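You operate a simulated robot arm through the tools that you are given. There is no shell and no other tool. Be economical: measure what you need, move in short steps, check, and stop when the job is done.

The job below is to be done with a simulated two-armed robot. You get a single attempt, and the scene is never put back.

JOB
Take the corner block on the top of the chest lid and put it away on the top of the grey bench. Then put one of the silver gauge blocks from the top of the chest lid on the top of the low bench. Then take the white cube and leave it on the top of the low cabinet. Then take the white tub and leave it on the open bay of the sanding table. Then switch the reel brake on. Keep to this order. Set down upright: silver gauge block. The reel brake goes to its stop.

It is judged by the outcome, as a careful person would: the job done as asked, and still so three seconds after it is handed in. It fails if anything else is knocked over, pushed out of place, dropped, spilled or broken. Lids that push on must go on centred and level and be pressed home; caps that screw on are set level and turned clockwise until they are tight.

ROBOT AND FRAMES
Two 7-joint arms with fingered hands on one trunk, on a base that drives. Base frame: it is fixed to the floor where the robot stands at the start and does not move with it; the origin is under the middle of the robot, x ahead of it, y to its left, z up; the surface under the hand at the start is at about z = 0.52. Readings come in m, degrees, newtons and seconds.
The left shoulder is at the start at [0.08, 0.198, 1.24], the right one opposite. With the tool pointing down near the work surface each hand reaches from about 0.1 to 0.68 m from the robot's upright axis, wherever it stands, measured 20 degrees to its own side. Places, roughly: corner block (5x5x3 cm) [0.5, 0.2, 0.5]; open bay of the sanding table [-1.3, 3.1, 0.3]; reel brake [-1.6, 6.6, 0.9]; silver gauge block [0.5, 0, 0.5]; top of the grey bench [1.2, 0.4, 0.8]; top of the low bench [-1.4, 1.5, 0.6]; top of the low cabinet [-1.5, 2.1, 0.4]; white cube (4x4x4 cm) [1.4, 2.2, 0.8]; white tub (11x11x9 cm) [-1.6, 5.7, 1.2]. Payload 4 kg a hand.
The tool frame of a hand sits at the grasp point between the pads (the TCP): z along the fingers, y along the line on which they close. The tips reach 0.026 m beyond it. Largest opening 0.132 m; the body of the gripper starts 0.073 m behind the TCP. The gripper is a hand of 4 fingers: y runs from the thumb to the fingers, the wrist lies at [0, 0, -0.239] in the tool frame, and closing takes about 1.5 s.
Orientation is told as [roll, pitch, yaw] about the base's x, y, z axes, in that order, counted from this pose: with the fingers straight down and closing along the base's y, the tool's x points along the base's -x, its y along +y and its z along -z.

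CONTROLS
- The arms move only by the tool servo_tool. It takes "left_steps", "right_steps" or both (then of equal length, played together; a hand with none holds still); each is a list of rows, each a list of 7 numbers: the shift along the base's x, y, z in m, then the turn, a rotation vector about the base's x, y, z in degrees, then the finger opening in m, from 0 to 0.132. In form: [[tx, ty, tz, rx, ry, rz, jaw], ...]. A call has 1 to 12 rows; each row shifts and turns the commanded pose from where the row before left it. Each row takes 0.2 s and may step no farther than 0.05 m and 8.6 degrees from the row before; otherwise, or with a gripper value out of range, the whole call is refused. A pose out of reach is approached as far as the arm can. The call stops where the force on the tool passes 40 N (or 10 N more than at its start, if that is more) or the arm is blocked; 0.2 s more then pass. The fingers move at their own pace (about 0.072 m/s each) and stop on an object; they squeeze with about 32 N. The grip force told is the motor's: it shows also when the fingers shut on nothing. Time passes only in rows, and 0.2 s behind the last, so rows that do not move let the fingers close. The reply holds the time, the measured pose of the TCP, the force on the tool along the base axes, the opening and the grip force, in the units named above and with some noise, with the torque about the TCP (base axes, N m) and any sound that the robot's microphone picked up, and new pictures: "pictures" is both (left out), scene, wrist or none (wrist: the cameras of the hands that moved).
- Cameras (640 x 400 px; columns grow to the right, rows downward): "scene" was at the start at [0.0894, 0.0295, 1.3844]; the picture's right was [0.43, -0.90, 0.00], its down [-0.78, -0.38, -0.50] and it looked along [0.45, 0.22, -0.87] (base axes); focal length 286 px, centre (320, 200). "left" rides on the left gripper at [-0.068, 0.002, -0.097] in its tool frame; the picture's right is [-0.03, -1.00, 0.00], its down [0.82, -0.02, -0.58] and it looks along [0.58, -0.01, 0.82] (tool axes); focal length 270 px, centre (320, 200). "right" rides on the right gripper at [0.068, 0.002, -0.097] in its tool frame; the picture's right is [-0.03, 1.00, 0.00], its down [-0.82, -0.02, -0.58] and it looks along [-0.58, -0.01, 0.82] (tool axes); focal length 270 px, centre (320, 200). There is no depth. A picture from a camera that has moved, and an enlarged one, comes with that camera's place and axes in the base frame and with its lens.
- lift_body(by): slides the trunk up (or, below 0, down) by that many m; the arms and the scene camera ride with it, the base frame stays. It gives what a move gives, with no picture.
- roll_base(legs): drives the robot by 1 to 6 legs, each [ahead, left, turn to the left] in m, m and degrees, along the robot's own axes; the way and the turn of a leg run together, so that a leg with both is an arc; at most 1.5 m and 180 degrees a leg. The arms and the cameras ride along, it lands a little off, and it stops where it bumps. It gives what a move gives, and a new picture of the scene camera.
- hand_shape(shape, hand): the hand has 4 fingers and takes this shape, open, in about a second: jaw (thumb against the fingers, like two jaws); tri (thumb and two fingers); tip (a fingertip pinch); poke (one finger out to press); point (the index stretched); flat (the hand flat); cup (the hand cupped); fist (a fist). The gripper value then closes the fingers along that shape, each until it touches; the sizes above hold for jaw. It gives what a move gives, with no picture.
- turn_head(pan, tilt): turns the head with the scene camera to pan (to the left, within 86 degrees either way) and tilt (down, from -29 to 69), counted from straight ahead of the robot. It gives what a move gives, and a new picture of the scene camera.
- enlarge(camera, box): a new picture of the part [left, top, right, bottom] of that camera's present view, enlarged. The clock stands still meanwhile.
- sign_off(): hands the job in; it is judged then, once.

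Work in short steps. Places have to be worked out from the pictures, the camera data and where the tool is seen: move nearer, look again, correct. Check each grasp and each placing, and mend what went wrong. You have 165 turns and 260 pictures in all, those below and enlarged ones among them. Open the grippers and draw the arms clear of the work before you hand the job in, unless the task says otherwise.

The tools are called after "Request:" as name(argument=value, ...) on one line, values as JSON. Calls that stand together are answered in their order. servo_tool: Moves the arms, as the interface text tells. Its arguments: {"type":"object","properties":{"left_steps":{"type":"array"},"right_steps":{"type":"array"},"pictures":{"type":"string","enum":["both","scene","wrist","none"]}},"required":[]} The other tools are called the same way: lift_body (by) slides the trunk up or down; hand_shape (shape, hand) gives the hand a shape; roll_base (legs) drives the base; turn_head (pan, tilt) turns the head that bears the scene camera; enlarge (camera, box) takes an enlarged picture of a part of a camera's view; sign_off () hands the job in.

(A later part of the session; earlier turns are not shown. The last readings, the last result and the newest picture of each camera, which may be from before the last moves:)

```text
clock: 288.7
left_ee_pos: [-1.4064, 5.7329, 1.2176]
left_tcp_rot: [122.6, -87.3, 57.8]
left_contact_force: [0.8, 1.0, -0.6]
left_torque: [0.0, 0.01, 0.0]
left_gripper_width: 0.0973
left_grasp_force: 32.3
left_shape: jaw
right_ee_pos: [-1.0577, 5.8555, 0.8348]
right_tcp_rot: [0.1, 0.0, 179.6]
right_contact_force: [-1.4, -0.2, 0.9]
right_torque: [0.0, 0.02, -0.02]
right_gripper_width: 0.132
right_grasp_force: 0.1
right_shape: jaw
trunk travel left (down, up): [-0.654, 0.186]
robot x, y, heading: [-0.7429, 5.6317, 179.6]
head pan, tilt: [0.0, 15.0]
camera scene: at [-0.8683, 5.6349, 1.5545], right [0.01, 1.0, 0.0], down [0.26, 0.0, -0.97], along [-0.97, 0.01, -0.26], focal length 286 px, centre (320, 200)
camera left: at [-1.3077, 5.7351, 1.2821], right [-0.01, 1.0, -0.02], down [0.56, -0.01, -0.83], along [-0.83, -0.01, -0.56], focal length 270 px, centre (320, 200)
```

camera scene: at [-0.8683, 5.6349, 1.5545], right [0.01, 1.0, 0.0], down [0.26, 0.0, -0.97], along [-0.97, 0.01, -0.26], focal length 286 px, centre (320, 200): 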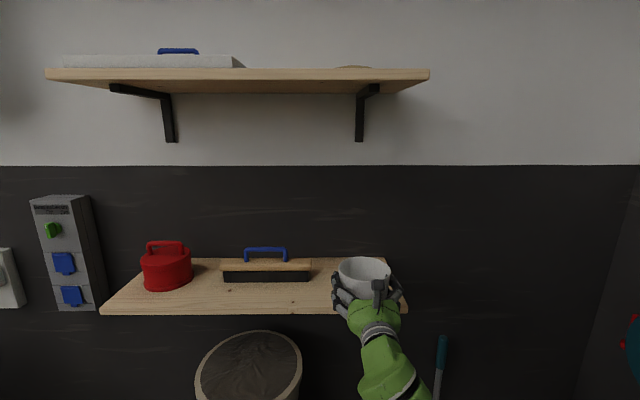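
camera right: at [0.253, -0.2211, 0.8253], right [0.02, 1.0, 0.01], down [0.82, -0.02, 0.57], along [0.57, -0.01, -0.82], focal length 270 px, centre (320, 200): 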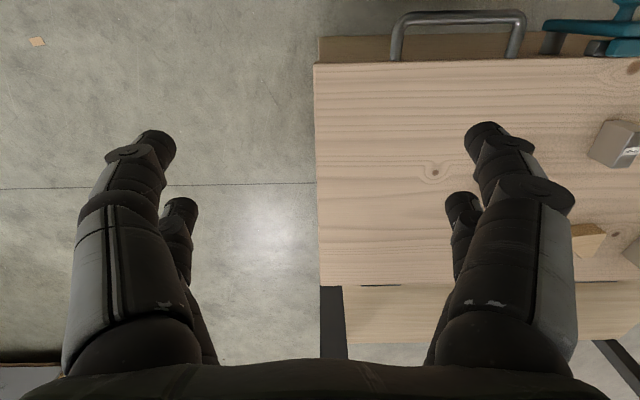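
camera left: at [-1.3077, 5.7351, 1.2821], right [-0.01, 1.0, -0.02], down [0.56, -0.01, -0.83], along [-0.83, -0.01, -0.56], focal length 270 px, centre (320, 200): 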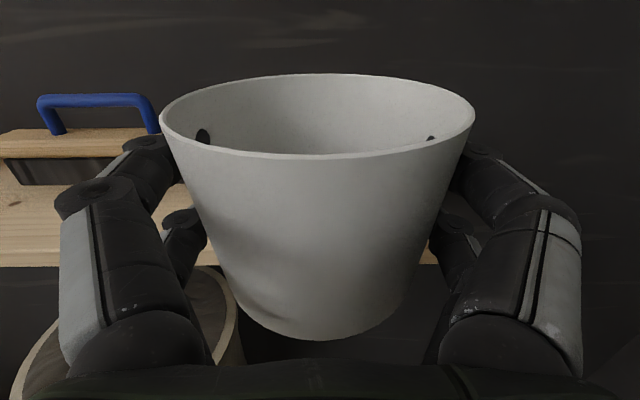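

Tub secure, other shelf items untouched. I pull the hand in a little, back up, and slide sideways south to the sanding table keeping the heading.

Request:
servo_tool(left_steps=[[0.03, -0.02, 0, 0, 0, 0, 0.04], [0.03, -0.02, 0, 0, 0, 0, 0.04], [0.03, -0.02, 0, 0, 0, 0, 0.04], [0.03, -0.02, 0, 0, 0, 0, 0.04], [0, -0.02, 0, 0, 0, 0, 0.04]], pictures="none")

Request:
roll_base(legs=[[-0.34, 0, 0], [0, 1.3, 0]])

```text
clock: 289.9
left_ee_pos: [-1.2852, 5.6343, 1.2152]
left_tcp_rot: [123.3, -87.2, 57.1]
left_contact_force: [-0.4, -0.6, -1.0]
left_torque: [0.01, -0.02, 0.01]
left_gripper_width: 0.0969
left_grasp_force: 32.0
left_shape: jaw
right_ee_pos: [-1.0568, 5.855, 0.8347]
right_tcp_rot: [0.1, 0.1, 179.6]
right_contact_force: [0.2, -0.7, 0.2]
right_torque: [-0.01, 0.01, -0.03]
right_gripper_width: 0.1318
right_grasp_force: 0.1
right_shape: jaw
trunk travel left (down, up): [-0.654, 0.186]
robot x, y, heading: [-0.7428, 5.6311, 179.5]
head pan, tilt: [0.0, 15.0]
```

```text
clock: 298.3
left_ee_pos: [-0.9455, 4.3084, 1.2159]
left_tcp_rot: [123.4, -87.3, 57.8]
left_contact_force: [-0.3, 0.0, -0.9]
left_torque: [0.02, 0.0, -0.02]
left_gripper_width: 0.0971
left_grasp_force: 31.3
left_shape: jaw
right_ee_pos: [-0.7207, 4.529, 0.8342]
right_tcp_rot: [0.1, -0.1, -179.8]
right_contact_force: [0.4, 0.2, -0.1]
right_torque: [-0.02, 0.0, 0.0]
right_gripper_width: 0.1316
right_grasp_force: 0.0
right_shape: jaw
trunk travel left (down, up): [-0.654, 0.186]
robot x, y, heading: [-0.4023, 4.308, -179.9]
head pan, tilt: [0.0, 15.0]
camera scene: at [-0.5282, 4.3112, 1.5546], right [0.0, 1.0, 0.0], down [0.26, 0.0, -0.97], along [-0.97, 0.0, -0.26], focal length 286 px, centre (320, 200)
```

scene: 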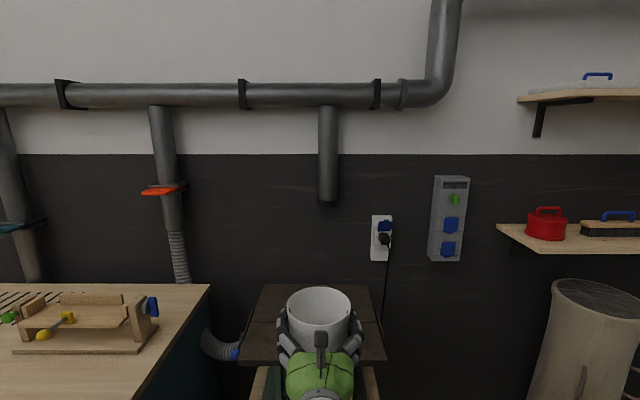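

Smooth. I continue south and look at the sanding table's bay.

Request:
roll_base(legs=[[0, 1.2, 0]])

Request:
turn_head(pan=0, tilt=50)

```text
clock: 304.5
left_ee_pos: [-0.9307, 3.0859, 1.2144]
left_tcp_rot: [123.3, -87.2, 58.7]
left_contact_force: [-0.6, -0.1, -0.8]
left_torque: [-0.03, -0.06, 0.04]
left_gripper_width: 0.097
left_grasp_force: 32.2
left_shape: jaw
right_ee_pos: [-0.7088, 3.3117, 0.8342]
right_tcp_rot: [0.1, -0.2, -179.0]
right_contact_force: [0.3, 0.0, -0.5]
right_torque: [-0.02, 0.02, 0.0]
right_gripper_width: 0.1317
right_grasp_force: 0.2
right_shape: jaw
trunk travel left (down, up): [-0.654, 0.186]
robot x, y, heading: [-0.392, 3.0978, -178.9]
head pan, tilt: [0.0, 15.0]
camera scene: at [-0.514, 3.0956, 1.5546], right [-0.02, 1.0, 0.0], down [0.26, 0.0, -0.97], along [-0.97, -0.02, -0.26], focal length 286 px, centre (320, 200)
```

scene: 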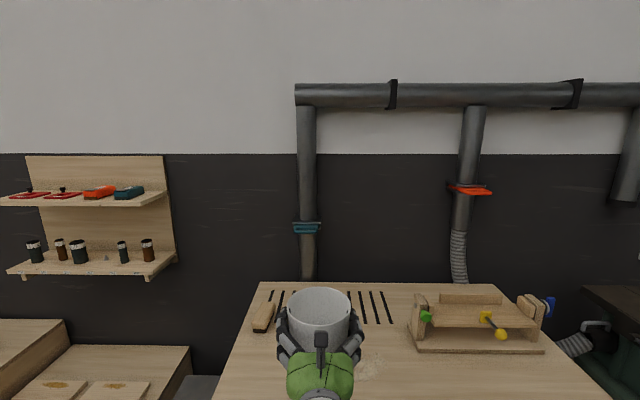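

```text
clock: 305.5
left_ee_pos: [-0.931, 3.0841, 1.2158]
left_tcp_rot: [123.4, -87.2, 58.5]
left_contact_force: [-0.5, -0.3, -0.4]
left_torque: [-0.01, -0.01, 0.04]
left_gripper_width: 0.097
left_grasp_force: 31.2
left_shape: jaw
right_ee_pos: [-0.7092, 3.3102, 0.8342]
right_tcp_rot: [0.1, -0.1, -178.9]
right_contact_force: [-0.4, 0.3, -0.2]
right_torque: [0.01, 0.0, -0.01]
right_gripper_width: 0.1321
right_grasp_force: 0.0
right_shape: jaw
trunk travel left (down, up): [-0.654, 0.186]
robot x, y, heading: [-0.3913, 3.0957, -178.7]
head pan, tilt: [0.0, 50.0]
camera scene: at [-0.4976, 3.0955, 1.5009], right [-0.02, 1.0, 0.0], down [0.77, 0.01, -0.64], along [-0.64, -0.01, -0.77], focal length 286 px, centre (320, 200)
```

scene: 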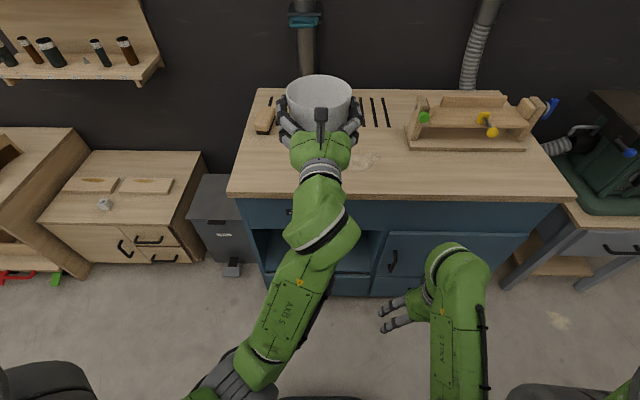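

The bay opening spans y≈2.84–3.33, z≈0.33–0.66, front plane x≈−1.06. I back off 0.1 m and lower the trunk.

Request:
roll_base(legs=[[-0.1, 0, -1.2]])

Request:
lift_body(by=-0.45)

Request:
servo_tool(left_steps=[[0, 0, -0.04, 0, 0, 0, 0.04], [0, 0, -0.04, 0, 0, 0, 0.04], [0, 0, -0.04, 0, 0, 0, 0.04], [0, 0, -0.04, 0, 0, 0, 0.04], [0, 0, -0.04, 0, 0, 0, 0.04], [0, 0, 0, 0, 0, 0, 0.04]], pictures="both")

```text
clock: 306.6
left_ee_pos: [-0.8361, 3.0972, 1.2135]
left_tcp_rot: [120.8, -87.3, 59.9]
left_contact_force: [0.3, 0.5, -0.3]
left_torque: [0.0, -0.01, -0.01]
left_gripper_width: 0.0968
left_grasp_force: 31.8
left_shape: jaw
right_ee_pos: [-0.609, 3.318, 0.8337]
right_tcp_rot: [0.1, 0.1, 179.8]
right_contact_force: [0.1, -0.2, -0.1]
right_torque: [0.04, 0.0, 0.0]
right_gripper_width: 0.1319
right_grasp_force: 0.0
right_shape: jaw
trunk travel left (down, up): [-0.654, 0.186]
robot x, y, heading: [-0.2908, 3.0972, 179.8]
head pan, tilt: [0.0, 50.0]
camera scene: at [-0.4026, 3.0986, 1.5006], right [0.0, 1.0, 0.0], down [0.77, 0.0, -0.64], along [-0.64, 0.0, -0.77], focal length 286 px, centre (320, 200)
```

scene: 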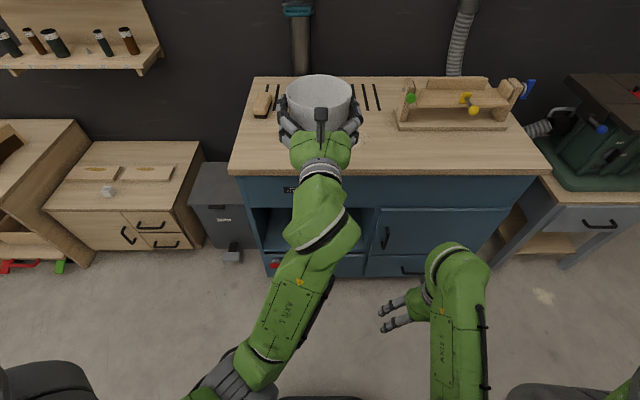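

```text
refused: -0.45 is not a number from -0.4 to 0.4
```

```text
clock: 308.0
left_ee_pos: [-0.8329, 3.0973, 1.0138]
left_tcp_rot: [124.3, -87.1, 56.4]
left_contact_force: [-1.1, 0.9, -0.8]
left_torque: [-0.02, -0.04, 0.02]
left_gripper_width: 0.0971
left_grasp_force: 32.6
left_shape: jaw
right_ee_pos: [-0.6072, 3.3174, 0.834]
right_tcp_rot: [0.0, -0.1, 179.8]
right_contact_force: [-0.4, -0.3, -0.7]
right_torque: [-0.03, -0.04, 0.03]
right_gripper_width: 0.1319
right_grasp_force: 0.1
right_shape: jaw
trunk travel left (down, up): [-0.654, 0.186]
robot x, y, heading: [-0.2918, 3.101, 180.0]
head pan, tilt: [0.0, 50.0]
camera scene: at [-0.3986, 3.0986, 1.5009], right [0.0, 1.0, 0.0], down [0.77, 0.0, -0.64], along [-0.64, 0.0, -0.77], focal length 286 px, centre (320, 200)
camera left: at [-0.7351, 3.1003, 1.0791], right [-0.01, 1.0, -0.02], down [0.55, -0.01, -0.83], along [-0.83, -0.02, -0.55], focal length 270 px, centre (320, 200)
```

scene: 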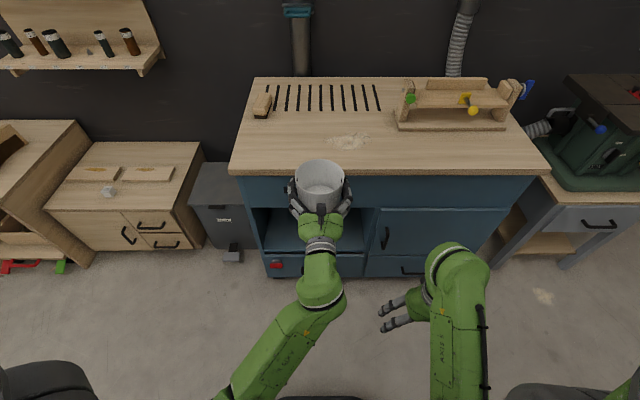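
left: 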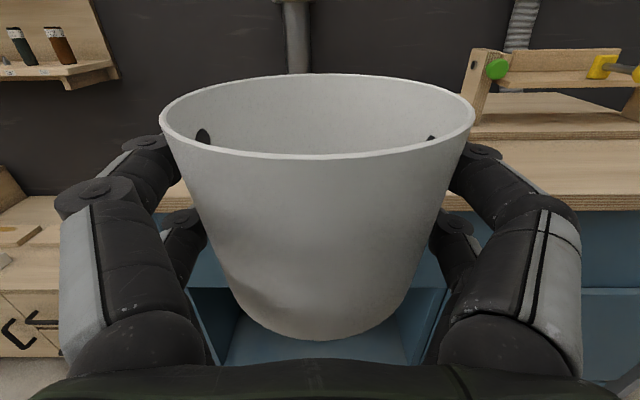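

I lower the trunk 0.4 m (max per call).

Request:
lift_body(by=-0.4)

Request:
servo_tool(left_steps=[[0, 0, -0.04, 0, 0, 0, 0.04], [0, 0, -0.04, 0, 0, 0, 0.04], [0, 0, -0.03, 0, 0, 0, 0.04], [0, 0, -0.02, 0, 0, 0, 0.04], [0, 0, 0, 0, 0, 0, 0.04]], pictures="both")

```text
clock: 311.9
left_ee_pos: [-0.847, 3.0982, 0.5992]
left_tcp_rot: [89.8, -87.6, 91.0]
left_contact_force: [-0.6, -0.5, -0.2]
left_torque: [0.01, -0.02, -0.02]
left_gripper_width: 0.097
left_grasp_force: 31.7
left_shape: jaw
right_ee_pos: [-0.6171, 3.3177, 0.4254]
right_tcp_rot: [0.2, 1.3, 179.9]
right_contact_force: [-0.2, -0.4, -0.2]
right_torque: [-0.05, -0.02, -0.02]
right_gripper_width: 0.132
right_grasp_force: 0.1
right_shape: jaw
trunk travel left (down, up): [-0.254, 0.586]
robot x, y, heading: [-0.2911, 3.0984, 179.7]
head pan, tilt: [0.0, 50.0]
```

```text
clock: 313.1
left_ee_pos: [-0.8485, 3.097, 0.531]
left_tcp_rot: [89.2, -87.6, 91.5]
left_contact_force: [-0.1, -0.6, -0.5]
left_torque: [-0.01, -0.01, 0.02]
left_gripper_width: 0.097
left_grasp_force: 31.9
left_shape: jaw
left hand out of reach, approached as far as the arm can: row 2, 3, 4
right_ee_pos: [-0.6155, 3.318, 0.4265]
right_tcp_rot: [0.1, 1.4, 179.9]
right_contact_force: [0.7, 0.8, 0.5]
right_torque: [-0.01, -0.01, 0.02]
right_gripper_width: 0.1319
right_grasp_force: 0.0
right_shape: jaw
trunk travel left (down, up): [-0.254, 0.586]
robot x, y, heading: [-0.2909, 3.0978, 180.0]
head pan, tilt: [0.0, 50.0]
camera scene: at [-0.4256, 3.0989, 1.0972], right [0.0, 1.0, 0.0], down [0.78, 0.0, -0.62], along [-0.62, 0.0, -0.78], focal length 286 px, centre (320, 200)
camera left: at [-0.7523, 3.0987, 0.6003], right [-0.01, 1.0, -0.02], down [0.58, -0.01, -0.82], along [-0.82, -0.02, -0.58], focal length 270 px, centre (320, 200)
```

scene: 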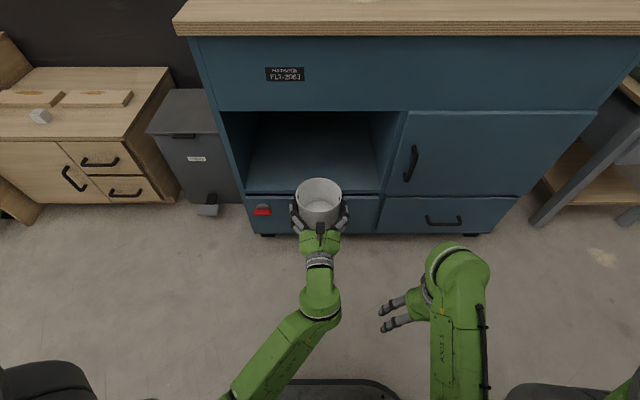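
left: 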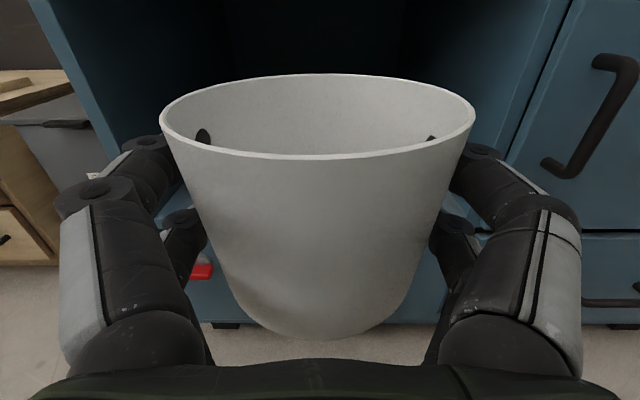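

Bay is empty, floor ≈0.325, y 2.855–3.325. I lower the trunk 0.1 m more and check height before entering.

Request:
lift_body(by=-0.1)

Request:
roll_base(legs=[[0.12, 0, 0]])

Request:
servo_tool(left_steps=[[-0.01, 0, 0, 0, 0, 0, 0.04], [0, 0, 0, 0, 0, 0, 0.04]], pictures="wrist")

```text
clock: 314.4
left_ee_pos: [-0.8483, 3.0959, 0.43]
left_tcp_rot: [82.0, -87.6, 98.6]
left_contact_force: [0.2, 0.7, 0.2]
left_torque: [-0.03, -0.02, 0.0]
left_gripper_width: 0.0972
left_grasp_force: 31.9
left_shape: jaw
right_ee_pos: [-0.6144, 3.3177, 0.326]
right_tcp_rot: [0.1, 1.8, 179.9]
right_contact_force: [0.1, -0.2, 0.5]
right_torque: [0.0, 0.0, -0.01]
right_gripper_width: 0.1321
right_grasp_force: 0.0
right_shape: jaw
trunk travel left (down, up): [-0.154, 0.686]
robot x, y, heading: [-0.2903, 3.0993, 179.9]
head pan, tilt: [0.0, 50.0]
```

```text
clock: 315.6
left_ee_pos: [-0.9674, 3.0978, 0.4293]
left_tcp_rot: [82.1, -87.6, 98.5]
left_contact_force: [0.3, -0.3, -1.1]
left_torque: [-0.01, -0.03, -0.02]
left_gripper_width: 0.0973
left_grasp_force: 32.0
left_shape: jaw
right_ee_pos: [-0.7323, 3.3201, 0.3234]
right_tcp_rot: [0.1, 1.6, 179.8]
right_contact_force: [0.5, -1.2, -0.5]
right_torque: [0.0, 0.03, 0.0]
right_gripper_width: 0.132
right_grasp_force: 0.1
right_shape: jaw
trunk travel left (down, up): [-0.154, 0.686]
robot x, y, heading: [-0.4113, 3.1026, 180.0]
head pan, tilt: [0.0, 50.0]
camera scene: at [-0.5463, 3.0991, 0.9965], right [0.0, 1.0, 0.0], down [0.79, 0.0, -0.62], along [-0.62, 0.0, -0.79], focal length 286 px, centre (320, 200)
```

scene: 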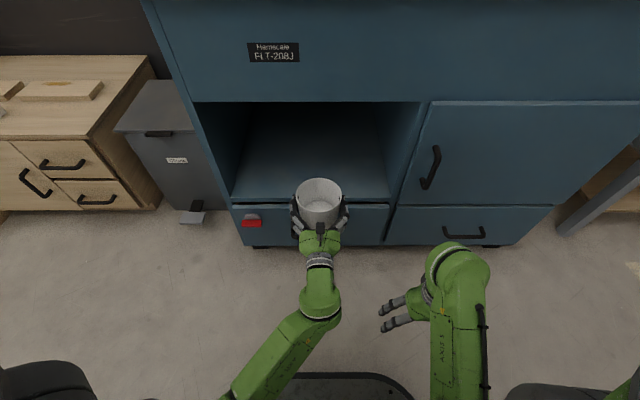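

```text
clock: 316.2
left_ee_pos: [-0.9765, 3.0983, 0.43]
left_tcp_rot: [82.8, -87.6, 97.6]
left_contact_force: [-0.3, -1.0, -0.5]
left_torque: [-0.02, -0.03, -0.01]
left_gripper_width: 0.0969
left_grasp_force: 31.7
left_shape: jaw
right_ee_pos: [-0.7349, 3.32, 0.3249]
right_tcp_rot: [0.1, 1.4, 179.6]
right_contact_force: [-0.3, -0.5, 1.0]
right_torque: [0.0, 0.04, 0.03]
right_gripper_width: 0.132
right_grasp_force: 0.0
right_shape: jaw
trunk travel left (down, up): [-0.154, 0.686]
robot x, y, heading: [-0.4092, 3.0993, 179.8]
head pan, tilt: [0.0, 50.0]
camera left: at [-0.8804, 3.0999, 0.4979], right [-0.01, 1.0, -0.02], down [0.58, -0.01, -0.81], along [-0.81, -0.02, -0.58], focal length 270 px, centre (320, 200)
```

left: 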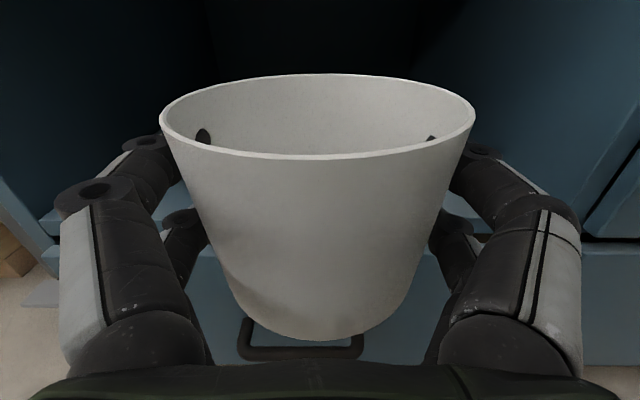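

Tub bottom ≈0.38, clear over the bay sill (0.325). I advance: base 0.13 m, then servo in.

Request:
roll_base(legs=[[0.13, 0, 0]])

Request:
servo_tool(left_steps=[[-0.03, 0, 0, 0, 0, 0, 0.04], [-0.03, 0, 0, 0, 0, 0, 0.04], [-0.03, 0, 0, 0, 0, 0, 0.04], [-0.03, 0, 0, 0, 0, 0, 0.04], [-0.025, 0, 0, 0, 0, 0, 0.04], [0, 0, 0, 0, 0, 0, 0.04]], pictures="both")

```text
clock: 317.5
left_ee_pos: [-1.1075, 3.0992, 0.4302]
left_tcp_rot: [83.6, -87.7, 97.0]
left_contact_force: [-0.2, 0.6, -1.0]
left_torque: [0.01, -0.01, 0.01]
left_gripper_width: 0.0968
left_grasp_force: 32.0
left_shape: jaw
right_ee_pos: [-0.866, 3.3192, 0.3254]
right_tcp_rot: [0.1, 1.3, 179.8]
right_contact_force: [0.2, 0.0, 1.1]
right_torque: [-0.01, -0.01, -0.01]
right_gripper_width: 0.132
right_grasp_force: 0.0
right_shape: jaw
trunk travel left (down, up): [-0.154, 0.686]
robot x, y, heading: [-0.5394, 3.1009, 179.7]
head pan, tilt: [0.0, 50.0]
camera scene: at [-0.6754, 3.0999, 0.997], right [0.0, 1.0, 0.0], down [0.79, 0.0, -0.62], along [-0.62, 0.0, -0.79], focal length 286 px, centre (320, 200)
```

scene: 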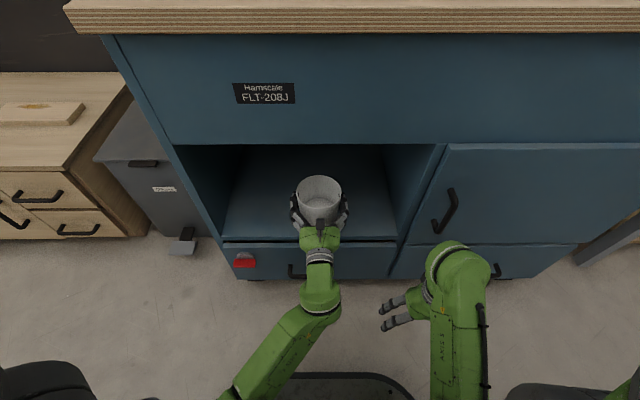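

```text
clock: 318.9
left_ee_pos: [-1.251, 3.0988, 0.4274]
left_tcp_rot: [84.4, -87.6, 96.0]
left_contact_force: [0.8, 0.8, -0.9]
left_torque: [0.02, 0.0, 0.0]
left_gripper_width: 0.0969
left_grasp_force: 32.2
left_shape: jaw
right_ee_pos: [-0.8657, 3.3199, 0.3268]
right_tcp_rot: [0.1, 1.1, 179.6]
right_contact_force: [0.2, 0.2, 1.0]
right_torque: [0.02, -0.01, -0.01]
right_gripper_width: 0.1319
right_grasp_force: 0.0
right_shape: jaw
trunk travel left (down, up): [-0.154, 0.686]
robot x, y, heading: [-0.5391, 3.0971, 179.9]
head pan, tilt: [0.0, 50.0]
camera scene: at [-0.6748, 3.1, 0.9973], right [0.0, 1.0, 0.0], down [0.79, 0.0, -0.62], along [-0.62, 0.0, -0.79], focal length 286 px, centre (320, 200)
camera left: at [-1.1552, 3.0994, 0.496], right [-0.01, 1.0, -0.02], down [0.58, -0.01, -0.81], along [-0.81, -0.02, -0.58], focal length 270 px, centre (320, 200)
```

scene: 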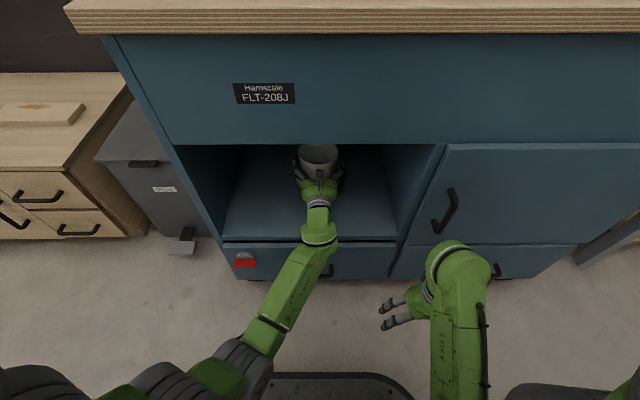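
left: 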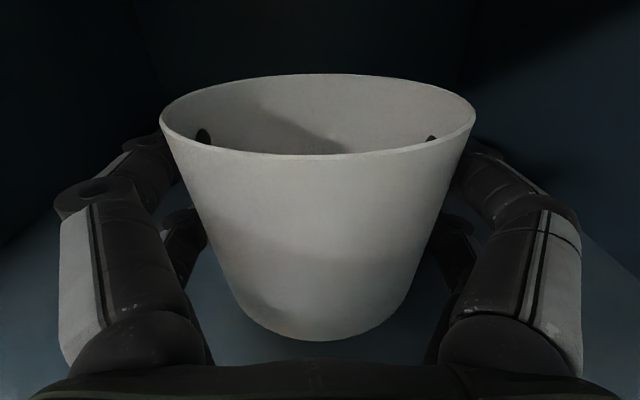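

Tub is well inside the bay. I lower in small steps until contact.

Request:
servo_tool(left_steps=[[0, 0, -0.015, 0, 0, 0, 0.04], [0, 0, -0.01, 0, 0, 0, 0.04], [0, 0, -0.005, 0, 0, 0, 0.04], [0, 0, -0.004, 0, 0, 0, 0.04], [0, 0, -0.004, 0, 0, 0, 0.04], [0, 0, -0.004, 0, 0, 0, 0.04], [0, 0, -0.004, 0, 0, 0, 0.04], [0, 0, -0.004, 0, 0, 0, 0.04], [0, 0, -0.004, 0, 0, 0, 0.04]], pictures="wrist")

```text
clock: 320.9
left_ee_pos: [-1.2388, 3.0916, 0.4132]
left_tcp_rot: [85.0, -87.5, 95.5]
left_contact_force: [0.3, 0.3, -0.3]
left_torque: [0.05, -0.04, 0.02]
left_gripper_width: 0.0968
left_grasp_force: 31.8
left_shape: jaw
left hand out of reach, approached as far as the arm can: row 1, 2, 3, 4, 5, 6, 7, 8, 9
right_ee_pos: [-0.8667, 3.3211, 0.328]
right_tcp_rot: [0.1, 1.0, 179.6]
right_contact_force: [1.2, -0.3, -0.2]
right_torque: [-0.02, 0.0, -0.02]
right_gripper_width: 0.1319
right_grasp_force: 0.0
right_shape: jaw
trunk travel left (down, up): [-0.154, 0.686]
robot x, y, heading: [-0.5381, 3.1029, 179.8]
head pan, tilt: [0.0, 50.0]
camera left: at [-1.1422, 3.0939, 0.4826], right [-0.01, 1.0, -0.02], down [0.58, -0.01, -0.81], along [-0.81, -0.02, -0.58], focal length 270 px, centre (320, 200)
```

left: 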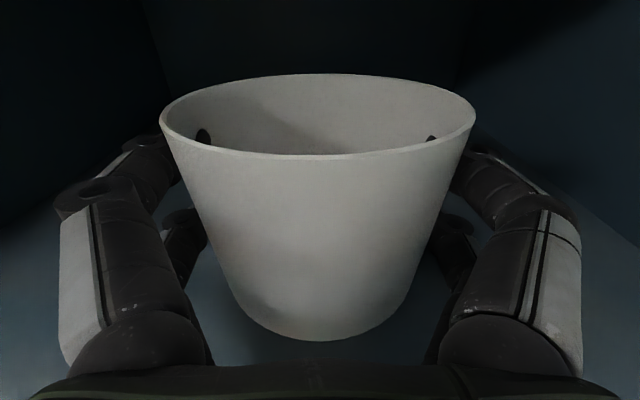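

Joint limit downward; I reset the commanded height and lower with the trunk in small amounts instead.

Request:
servo_tool(left_steps=[[0, 0, 0.02, 0, 0, 0, 0.04], [0, 0, 0.02, 0, 0, 0, 0.04], [0, 0, 0, 0, 0, 0, 0.04]], pictures="none")

Request:
lift_body(by=-0.025)

```text
clock: 321.7
left_ee_pos: [-1.2412, 3.0918, 0.4539]
left_tcp_rot: [85.2, -87.6, 95.3]
left_contact_force: [0.0, 0.1, -0.3]
left_torque: [0.02, 0.01, 0.03]
left_gripper_width: 0.0969
left_grasp_force: 32.0
left_shape: jaw
right_ee_pos: [-0.8676, 3.3208, 0.3278]
right_tcp_rot: [0.2, 0.9, 179.6]
right_contact_force: [0.1, 0.3, 0.4]
right_torque: [0.0, -0.04, 0.03]
right_gripper_width: 0.132
right_grasp_force: 0.0
right_shape: jaw
trunk travel left (down, up): [-0.154, 0.686]
robot x, y, heading: [-0.5407, 3.0965, 179.8]
head pan, tilt: [0.0, 50.0]
```

```text
clock: 322.4
left_ee_pos: [-1.2412, 3.0912, 0.4267]
left_tcp_rot: [81.4, -87.6, 99.1]
left_contact_force: [-0.1, -0.1, -0.7]
left_torque: [-0.01, 0.0, 0.03]
left_gripper_width: 0.0966
left_grasp_force: 31.9
left_shape: jaw
right_ee_pos: [-0.8646, 3.3206, 0.302]
right_tcp_rot: [0.2, 1.4, 179.7]
right_contact_force: [0.1, 0.0, -0.1]
right_torque: [-0.02, 0.0, 0.0]
right_gripper_width: 0.1321
right_grasp_force: 0.0
right_shape: jaw
trunk travel left (down, up): [-0.129, 0.711]
robot x, y, heading: [-0.5419, 3.0941, 180.0]
head pan, tilt: [0.0, 50.0]
```

Works. I lower the trunk further in steps.

Request:
lift_body(by=-0.035)

Request:
lift_body(by=-0.008)

Request:
lift_body(by=-0.006)

Request:
servo_tool(left_steps=[[0, 0, 0, 0, 0, 0, 0.04]], pictures="wrist")

```text
clock: 323.2
left_ee_pos: [-1.2405, 3.0913, 0.3914]
left_tcp_rot: [79.1, -87.6, 101.4]
left_contact_force: [0.3, 0.6, 0.9]
left_torque: [0.01, 0.05, 0.0]
left_gripper_width: 0.0971
left_grasp_force: 32.1
left_shape: jaw
right_ee_pos: [-0.8655, 3.3203, 0.2658]
right_tcp_rot: [-0.1, 1.4, 179.6]
right_contact_force: [-0.4, 0.0, -1.1]
right_torque: [0.01, 0.01, 0.02]
right_gripper_width: 0.1319
right_grasp_force: 0.1
right_shape: jaw
trunk travel left (down, up): [-0.094, 0.746]
robot x, y, heading: [-0.5429, 3.0991, 179.8]
head pan, tilt: [0.0, 50.0]
```

```text
clock: 323.8
left_ee_pos: [-1.2405, 3.0915, 0.3894]
left_tcp_rot: [89.0, -87.8, 91.5]
left_contact_force: [0.3, 0.7, 20.4]
left_torque: [-0.15, 0.65, 0.02]
left_gripper_width: 0.0969
left_grasp_force: 32.8
left_shape: jaw
right_ee_pos: [-0.8645, 3.3211, 0.261]
right_tcp_rot: [0.0, 1.4, 179.6]
right_contact_force: [-0.4, -0.4, 0.2]
right_torque: [0.01, 0.01, -0.03]
right_gripper_width: 0.1319
right_grasp_force: 0.1
right_shape: jaw
trunk travel left (down, up): [-0.086, 0.754]
robot x, y, heading: [-0.5419, 3.0967, 180.0]
head pan, tilt: [0.0, 50.0]
```

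```text
clock: 324.3
left_ee_pos: [-1.2413, 3.0899, 0.3879]
left_tcp_rot: [98.6, -88.0, 81.9]
left_contact_force: [0.6, 0.6, 39.2]
left_torque: [-0.61, 0.88, 0.01]
left_gripper_width: 0.0971
left_grasp_force: 31.2
left_shape: jaw
right_ee_pos: [-0.8635, 3.3211, 0.2553]
right_tcp_rot: [-0.1, 1.6, 179.6]
right_contact_force: [0.7, -0.2, -0.6]
right_torque: [-0.03, -0.04, -0.02]
right_gripper_width: 0.1319
right_grasp_force: 0.1
right_shape: jaw
trunk travel left (down, up): [-0.08, 0.76]
robot x, y, heading: [-0.5415, 3.0964, 179.9]
head pan, tilt: [0.0, 50.0]
```

```text
clock: 324.7
left_ee_pos: [-1.2408, 3.0911, 0.3885]
left_tcp_rot: [99.1, -88.0, 81.6]
left_contact_force: [0.1, 0.9, 39.8]
left_torque: [-0.64, 0.92, -0.02]
left_gripper_width: 0.0968
left_grasp_force: 32.0
left_shape: jaw
right_ee_pos: [-0.8651, 3.3212, 0.2561]
right_tcp_rot: [0.0, 1.5, 179.6]
right_contact_force: [-0.6, 0.2, 1.2]
right_torque: [0.01, 0.0, 0.0]
right_gripper_width: 0.1318
right_grasp_force: 0.1
right_shape: jaw
trunk travel left (down, up): [-0.08, 0.76]
robot x, y, heading: [-0.5417, 3.0992, 179.7]
head pan, tilt: [0.0, 50.0]
camera left: at [-1.1437, 3.0928, 0.456], right [-0.01, 1.0, -0.01], down [0.57, 0.0, -0.82], along [-0.82, -0.01, -0.57], focal length 270 px, centre (320, 200)
```

left: 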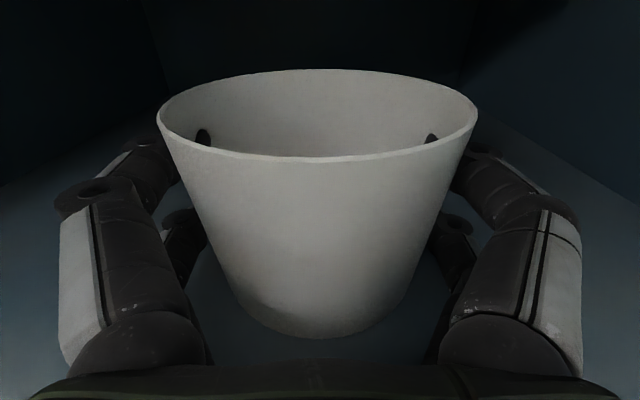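

Contact confirmed (about 40 N). I relieve the press by ~1 cm of trunk and open.

Request:
lift_body(by=0.01)

Request:
servo_tool(left_steps=[[0, 0, 0, 0, 0, 0, 0.1], [0, 0, 0, 0, 0, 0, 0.11], [0, 0, 0, 0, 0, 0, 0.12], [0, 0, 0, 0, 0, 0, 0.132], [0, 0, 0, 0, 0, 0, 0.132], [0, 0, 0, 0, 0, 0, 0.132]], pictures="wrist")

```text
clock: 325.3
left_ee_pos: [-1.2389, 3.0915, 0.3882]
left_tcp_rot: [90.7, -87.8, 89.9]
left_contact_force: [-8.4, 0.8, 26.4]
left_torque: [-0.15, 0.7, -0.11]
left_gripper_width: 0.097
left_grasp_force: 32.2
left_shape: jaw
right_ee_pos: [-0.8703, 3.3216, 0.2637]
right_tcp_rot: [-0.1, 0.4, 179.3]
right_contact_force: [0.0, 0.4, 0.4]
right_torque: [-0.02, -0.01, -0.03]
right_gripper_width: 0.1321
right_grasp_force: 0.1
right_shape: jaw
trunk travel left (down, up): [-0.09, 0.75]
robot x, y, heading: [-0.5395, 3.0992, 179.7]
head pan, tilt: [0.0, 50.0]
```

```text
clock: 326.7
left_ee_pos: [-1.2376, 3.0917, 0.3903]
left_tcp_rot: [85.9, -87.5, 94.6]
left_contact_force: [0.8, 0.4, -0.4]
left_torque: [0.02, 0.03, -0.01]
left_gripper_width: 0.1317
left_grasp_force: 0.0
left_shape: jaw
right_ee_pos: [-0.8709, 3.3233, 0.2673]
right_tcp_rot: [-0.1, -0.2, 179.3]
right_contact_force: [-0.4, 0.3, 0.2]
right_torque: [-0.01, -0.01, -0.01]
right_gripper_width: 0.1321
right_grasp_force: 0.0
right_shape: jaw
trunk travel left (down, up): [-0.09, 0.75]
robot x, y, heading: [-0.5408, 3.0969, 179.7]
head pan, tilt: [0.0, 50.0]
camera left: at [-1.1415, 3.0936, 0.4577], right [-0.01, 1.0, -0.02], down [0.58, -0.01, -0.81], along [-0.81, -0.02, -0.58], focal length 270 px, centre (320, 200)
```

left: 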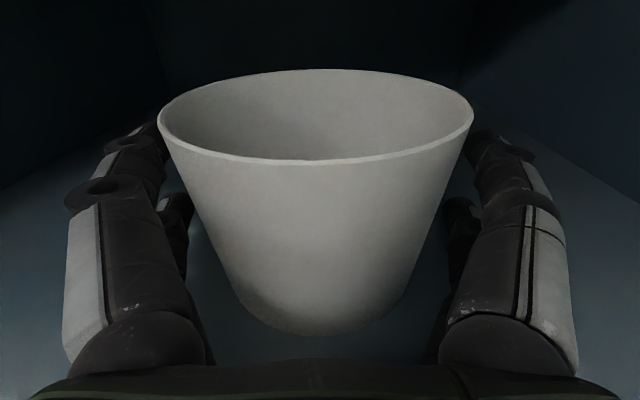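

Released and standing. I back straight out by driving backward.

Request:
roll_base(legs=[[-0.3, 0, 0]])

Request:
enlarge(camera="left", box=[120, 0, 520, 250])

```text
clock: 328.7
left_ee_pos: [-0.9373, 3.0901, 0.3899]
left_tcp_rot: [84.4, -87.5, 96.3]
left_contact_force: [-0.2, 0.1, -0.6]
left_torque: [0.01, -0.03, -0.02]
left_gripper_width: 0.1318
left_grasp_force: 0.1
left_shape: jaw
right_ee_pos: [-0.5679, 3.321, 0.2646]
right_tcp_rot: [0.2, 0.4, 179.6]
right_contact_force: [-0.7, -0.7, -0.5]
right_torque: [0.04, -0.04, 0.0]
right_gripper_width: 0.132
right_grasp_force: 0.0
right_shape: jaw
trunk travel left (down, up): [-0.09, 0.75]
robot x, y, heading: [-0.2369, 3.0975, 179.5]
head pan, tilt: [0.0, 50.0]
camera scene: at [-0.3713, 3.0998, 0.9335], right [0.0, 1.0, 0.0], down [0.79, 0.0, -0.62], along [-0.62, 0.0, -0.79], focal length 286 px, centre (320, 200)
```

scene: 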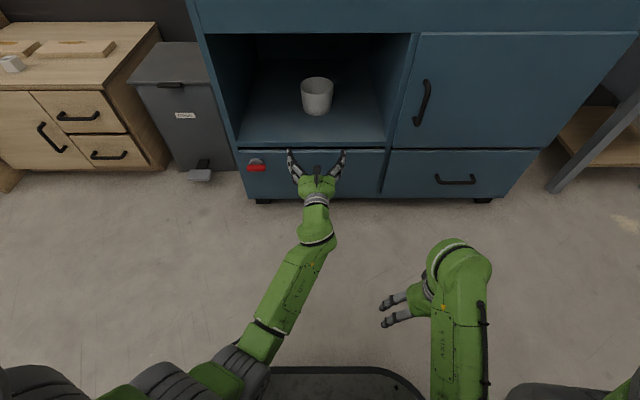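

```text
1.60 times, centred on (320, 125) of left
camera zoom: at [-0.8402, 3.092, 0.4578], right [-0.01, 1.0, -0.02], down [0.58, -0.01, -0.81], along [-0.81, -0.02, -0.58], focal length 432 px, centre (320, 320)
```

zoom: 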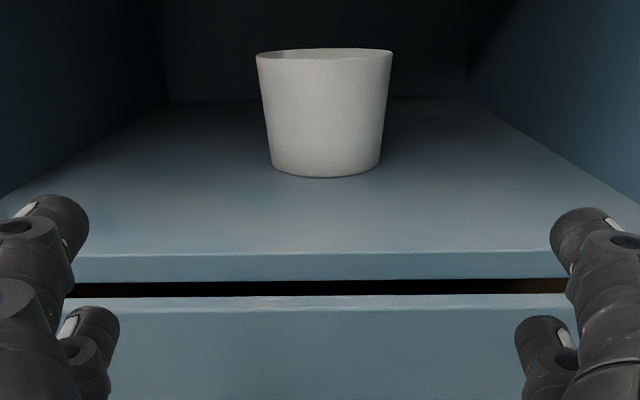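

The tub stands upright in the bay. Now to the reel brake: raise the trunk, turn the left hand back down.

Request:
lift_body(by=0.4)

Request:
servo_tool(left_steps=[[0.02, -0.02, 0, 0, -8, 0, 0.132], [0.03, -0.02, 0, 0, -8, 0, 0.132], [0.03, -0.02, 0, 0, -8, 0, 0.132], [0.03, -0.02, 0, 0, -8, 0, 0.132], [0.03, -0.02, 0, 0, -8, 0, 0.132], [0.03, -0.02, 0, 0, -8, 0, 0.132], [0.03, -0.02, 0, 0, -8, 0, 0.132], [0.03, -0.02, 0, 0, -8, 0, 0.132], [0.02, -0.02, 0, 0, -8, 0, 0.132], [0.02, 0, 0, 0, -8, 0, 0.132], [0, 0, 0, 0, -6, 0, 0.132]], pictures="none")

Request:
lift_body(by=0.2)

Request:
roll_base(legs=[[0.12, 0, 0], [0, -1.4, 0], [0, -1.2, 0]])

```text
clock: 332.6
left_ee_pos: [-0.9387, 3.0916, 0.8003]
left_tcp_rot: [102.6, -87.2, 77.8]
left_contact_force: [0.3, -0.3, 0.1]
left_torque: [-0.01, 0.01, 0.03]
left_gripper_width: 0.132
left_grasp_force: 0.0
left_shape: jaw
right_ee_pos: [-0.5723, 3.3218, 0.6701]
right_tcp_rot: [0.2, -0.4, 179.5]
right_contact_force: [-0.4, -0.2, 0.1]
right_torque: [0.05, 0.02, 0.01]
right_gripper_width: 0.1316
right_grasp_force: 0.1
right_shape: jaw
trunk travel left (down, up): [-0.49, 0.35]
robot x, y, heading: [-0.2408, 3.0986, 179.8]
head pan, tilt: [0.0, 50.0]
```

```text
clock: 335.0
left_ee_pos: [-0.6735, 2.911, 0.7817]
left_tcp_rot: [1.0, -4.7, 177.7]
left_contact_force: [-0.2, 0.8, -0.1]
left_torque: [0.04, -0.02, 0.05]
left_gripper_width: 0.132
left_grasp_force: 0.1
left_shape: jaw
left hand out of reach, approached as far as the arm can: row 11
right_ee_pos: [-0.5732, 3.3234, 0.6692]
right_tcp_rot: [0.2, -0.3, 179.5]
right_contact_force: [-0.4, 0.3, 0.5]
right_torque: [-0.01, -0.01, 0.04]
right_gripper_width: 0.132
right_grasp_force: 0.0
right_shape: jaw
trunk travel left (down, up): [-0.49, 0.35]
robot x, y, heading: [-0.2378, 3.0998, 179.6]
head pan, tilt: [0.0, 50.0]
```

```text
clock: 337.1
left_ee_pos: [-0.6632, 2.9093, 0.9864]
left_tcp_rot: [0.8, -5.7, 177.7]
left_contact_force: [0.5, 0.2, 0.1]
left_torque: [0.04, -0.01, 0.03]
left_gripper_width: 0.1317
left_grasp_force: 0.0
left_shape: jaw
right_ee_pos: [-0.5631, 3.3205, 0.8765]
right_tcp_rot: [0.0, -1.5, 179.5]
right_contact_force: [0.4, -0.6, 1.2]
right_torque: [-0.02, 0.0, 0.02]
right_gripper_width: 0.1319
right_grasp_force: 0.0
right_shape: jaw
trunk travel left (down, up): [-0.69, 0.15]
robot x, y, heading: [-0.2399, 3.0975, 179.9]
head pan, tilt: [0.0, 50.0]
```

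```text
clock: 350.7
left_ee_pos: [-0.7243, 5.5221, 0.9858]
left_tcp_rot: [0.8, -5.8, 175.8]
left_contact_force: [-0.3, -0.8, 0.6]
left_torque: [0.02, 0.04, -0.05]
left_gripper_width: 0.1321
left_grasp_force: 0.1
left_shape: jaw
right_ee_pos: [-0.6128, 5.9306, 0.875]
right_tcp_rot: [0.0, -1.4, 177.9]
right_contact_force: [-0.6, -0.7, -0.2]
right_torque: [-0.04, -0.03, 0.01]
right_gripper_width: 0.132
right_grasp_force: 0.1
right_shape: jaw
trunk travel left (down, up): [-0.69, 0.15]
robot x, y, heading: [-0.2939, 5.6963, 178.1]
head pan, tilt: [0.0, 50.0]
camera scene: at [-0.4023, 5.7011, 1.5369], right [0.03, 1.0, 0.0], down [0.77, -0.03, -0.64], along [-0.64, 0.02, -0.77], focal length 286 px, centre (320, 200)
```

scene: 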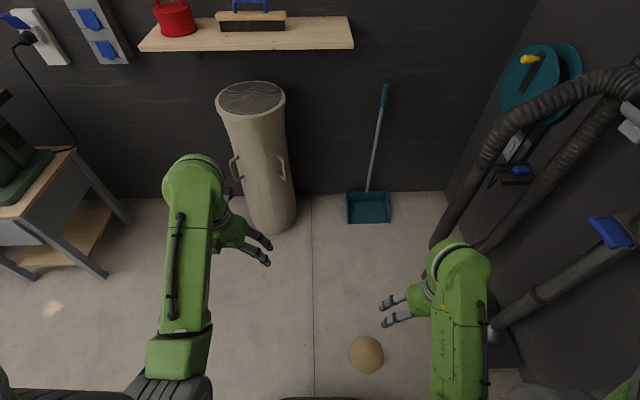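

The hose reel is on the north wall by the corner. I look closely at it.

Request:
turn_head(pan=-40, tilt=25)

Request:
enlarge(camera="scene", box=[220, 120, 420, 320])

```text
clock: 351.7
left_ee_pos: [-0.7254, 5.5232, 0.9853]
left_tcp_rot: [0.8, -5.6, 175.8]
left_contact_force: [0.7, -0.2, 0.1]
left_torque: [0.0, 0.0, 0.0]
left_gripper_width: 0.1322
left_grasp_force: 0.0
left_shape: jaw
right_ee_pos: [-0.6125, 5.9309, 0.8762]
right_tcp_rot: [0.0, -1.4, 177.7]
right_contact_force: [0.3, -0.1, 0.5]
right_torque: [0.01, -0.01, -0.01]
right_gripper_width: 0.1319
right_grasp_force: 0.0
right_shape: jaw
trunk travel left (down, up): [-0.69, 0.15]
robot x, y, heading: [-0.2963, 5.6973, 178.1]
head pan, tilt: [-40.0, 25.0]
camera scene: at [-0.394, 5.7605, 1.5743], right [0.67, 0.74, 0.0], down [0.32, -0.28, -0.91], along [-0.67, 0.6, -0.42], focal length 286 px, centre (320, 200)
```

scene: 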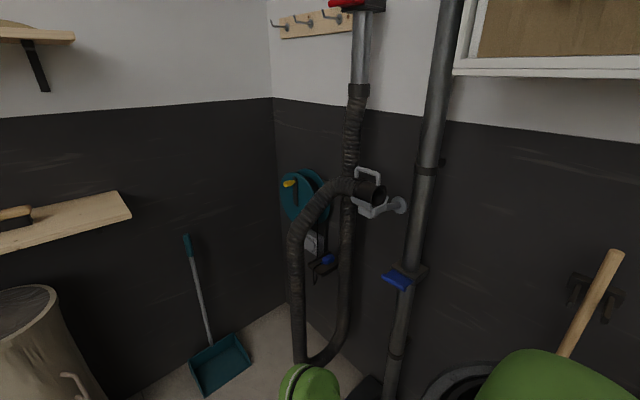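

```text
2.00 times, centred on (320, 220) of scene
camera zoom: at [-0.394, 5.7605, 1.5743], right [0.67, 0.74, 0.0], down [0.32, -0.28, -0.91], along [-0.67, 0.6, -0.42], focal length 571 px, centre (320, 160)
```

zoom: 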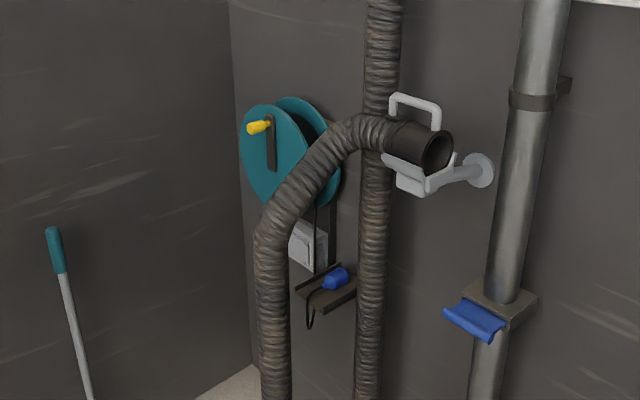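

By the given place (−1.6,6.6,0.9) the brake is on the corner side of the teal reel (there were red bits seen there). I drive closer, angled northwest, and look.

Request:
roll_base(legs=[[0.6, 0, 0], [0, 0, -45]])

Request:
turn_head(pan=0, tilt=35)

Request:
enlarge(camera="scene", box=[240, 60, 440, 260])

```text
clock: 353.5
left_ee_pos: [-0.921, 5.5286, 0.9892]
left_tcp_rot: [0.8, -6.0, 175.8]
left_contact_force: [0.6, 0.3, -0.1]
left_torque: [0.01, 0.02, 0.0]
left_gripper_width: 0.1319
left_grasp_force: 0.1
left_shape: jaw
right_ee_pos: [-0.8083, 5.9359, 0.8776]
right_tcp_rot: [0.1, -1.6, 177.9]
right_contact_force: [-0.2, 0.3, 1.0]
right_torque: [-0.02, 0.02, 0.0]
right_gripper_width: 0.1318
right_grasp_force: 0.1
right_shape: jaw
trunk travel left (down, up): [-0.69, 0.15]
robot x, y, heading: [-0.4945, 5.7054, 178.4]
head pan, tilt: [-40.0, 25.0]
stopped in leg 1: the robot was blocked; the commanded pose is now the measured one
camera scene: at [-0.5864, 5.7673, 1.5751], right [0.67, 0.74, 0.0], down [0.31, -0.28, -0.91], along [-0.68, 0.6, -0.42], focal length 286 px, centre (320, 200)
```

scene: 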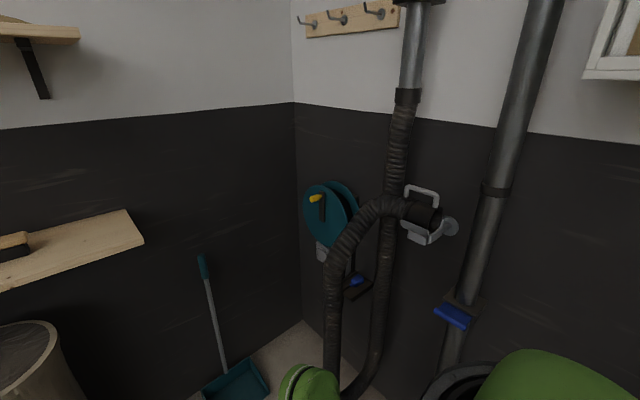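

```text
clock: 354.6
left_ee_pos: [-0.9259, 5.5301, 0.9872]
left_tcp_rot: [0.9, -5.8, 175.9]
left_contact_force: [0.9, -0.2, -0.6]
left_torque: [0.02, 0.0, 0.0]
left_gripper_width: 0.1322
left_grasp_force: 0.3
left_shape: jaw
right_ee_pos: [-0.8137, 5.9366, 0.8774]
right_tcp_rot: [0.0, -1.4, 177.8]
right_contact_force: [0.6, 0.1, 0.5]
right_torque: [0.02, -0.01, 0.02]
right_gripper_width: 0.132
right_grasp_force: 0.2
right_shape: jaw
trunk travel left (down, up): [-0.69, 0.15]
robot x, y, heading: [-0.4957, 5.7091, 178.3]
head pan, tilt: [0.0, 35.0]
camera scene: at [-0.6134, 5.7089, 1.5589], right [0.03, 1.0, 0.0], down [0.57, -0.02, -0.82], along [-0.82, 0.03, -0.57], focal length 286 px, centre (320, 200)
```

scene: 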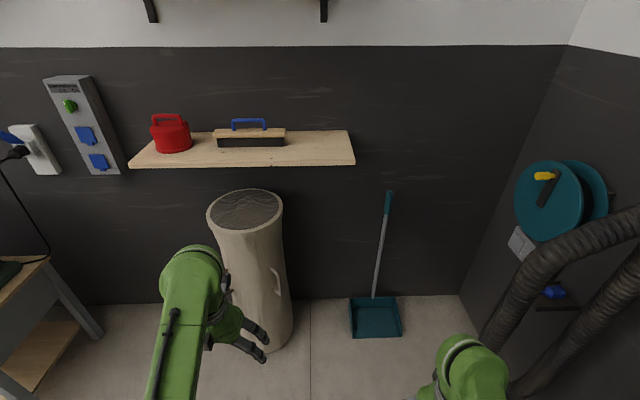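

```text
2.00 times, centred on (340, 160) of scene
camera zoom: at [-0.6134, 5.7089, 1.5589], right [0.03, 1.0, 0.0], down [0.57, -0.02, -0.82], along [-0.82, 0.03, -0.57], focal length 571 px, centre (280, 280)
```

zoom: 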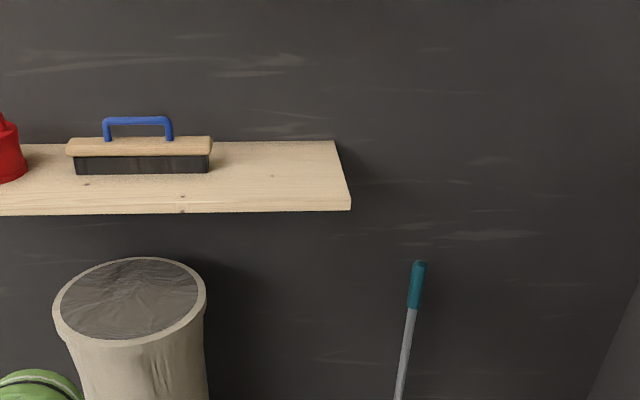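

Blocked again; the tan thing near (−0.71,5.95) may be a real obstacle. I look down at it.

Request:
turn_head(pan=-35, tilt=66)

Request:
enlarge(camera="scene", box=[200, 150, 440, 390])

```text
clock: 355.6
left_ee_pos: [-0.9276, 5.5284, 0.9865]
left_tcp_rot: [0.8, -5.7, 176.0]
left_contact_force: [-0.1, 0.0, -0.1]
left_torque: [-0.01, 0.02, -0.01]
left_gripper_width: 0.1317
left_grasp_force: 0.0
left_shape: jaw
right_ee_pos: [-0.8161, 5.9361, 0.8759]
right_tcp_rot: [0.0, -1.4, 177.8]
right_contact_force: [0.2, -0.6, -0.5]
right_torque: [0.01, 0.0, -0.02]
right_gripper_width: 0.1319
right_grasp_force: 0.1
right_shape: jaw
trunk travel left (down, up): [-0.69, 0.15]
robot x, y, heading: [-0.4962, 5.7032, 178.2]
head pan, tilt: [-35.0, 66.0]
camera scene: at [-0.5762, 5.7415, 1.5177], right [0.6, 0.8, 0.0], down [0.73, -0.55, -0.41], along [-0.33, 0.24, -0.91], focal length 286 px, centre (320, 200)
```

scene: 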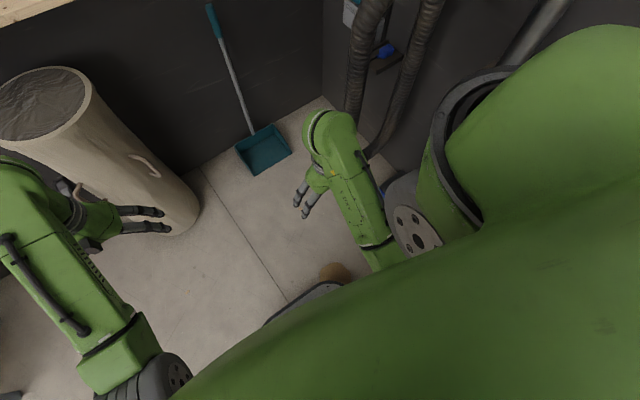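

```text
1.67 times, centred on (320, 270) of scene
camera zoom: at [-0.5762, 5.7415, 1.5177], right [0.6, 0.8, 0.0], down [0.73, -0.55, -0.41], along [-0.33, 0.24, -0.91], focal length 476 px, centre (320, 83)
```

zoom: 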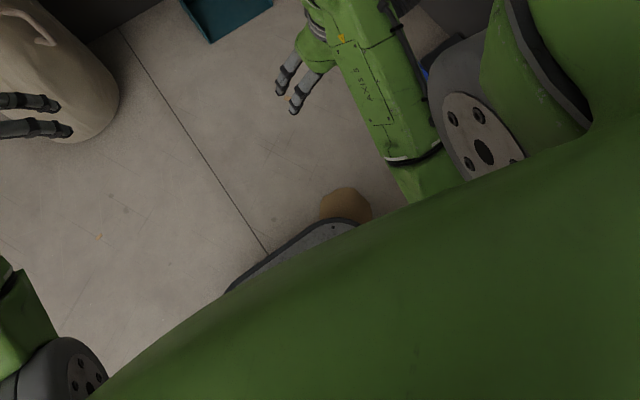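

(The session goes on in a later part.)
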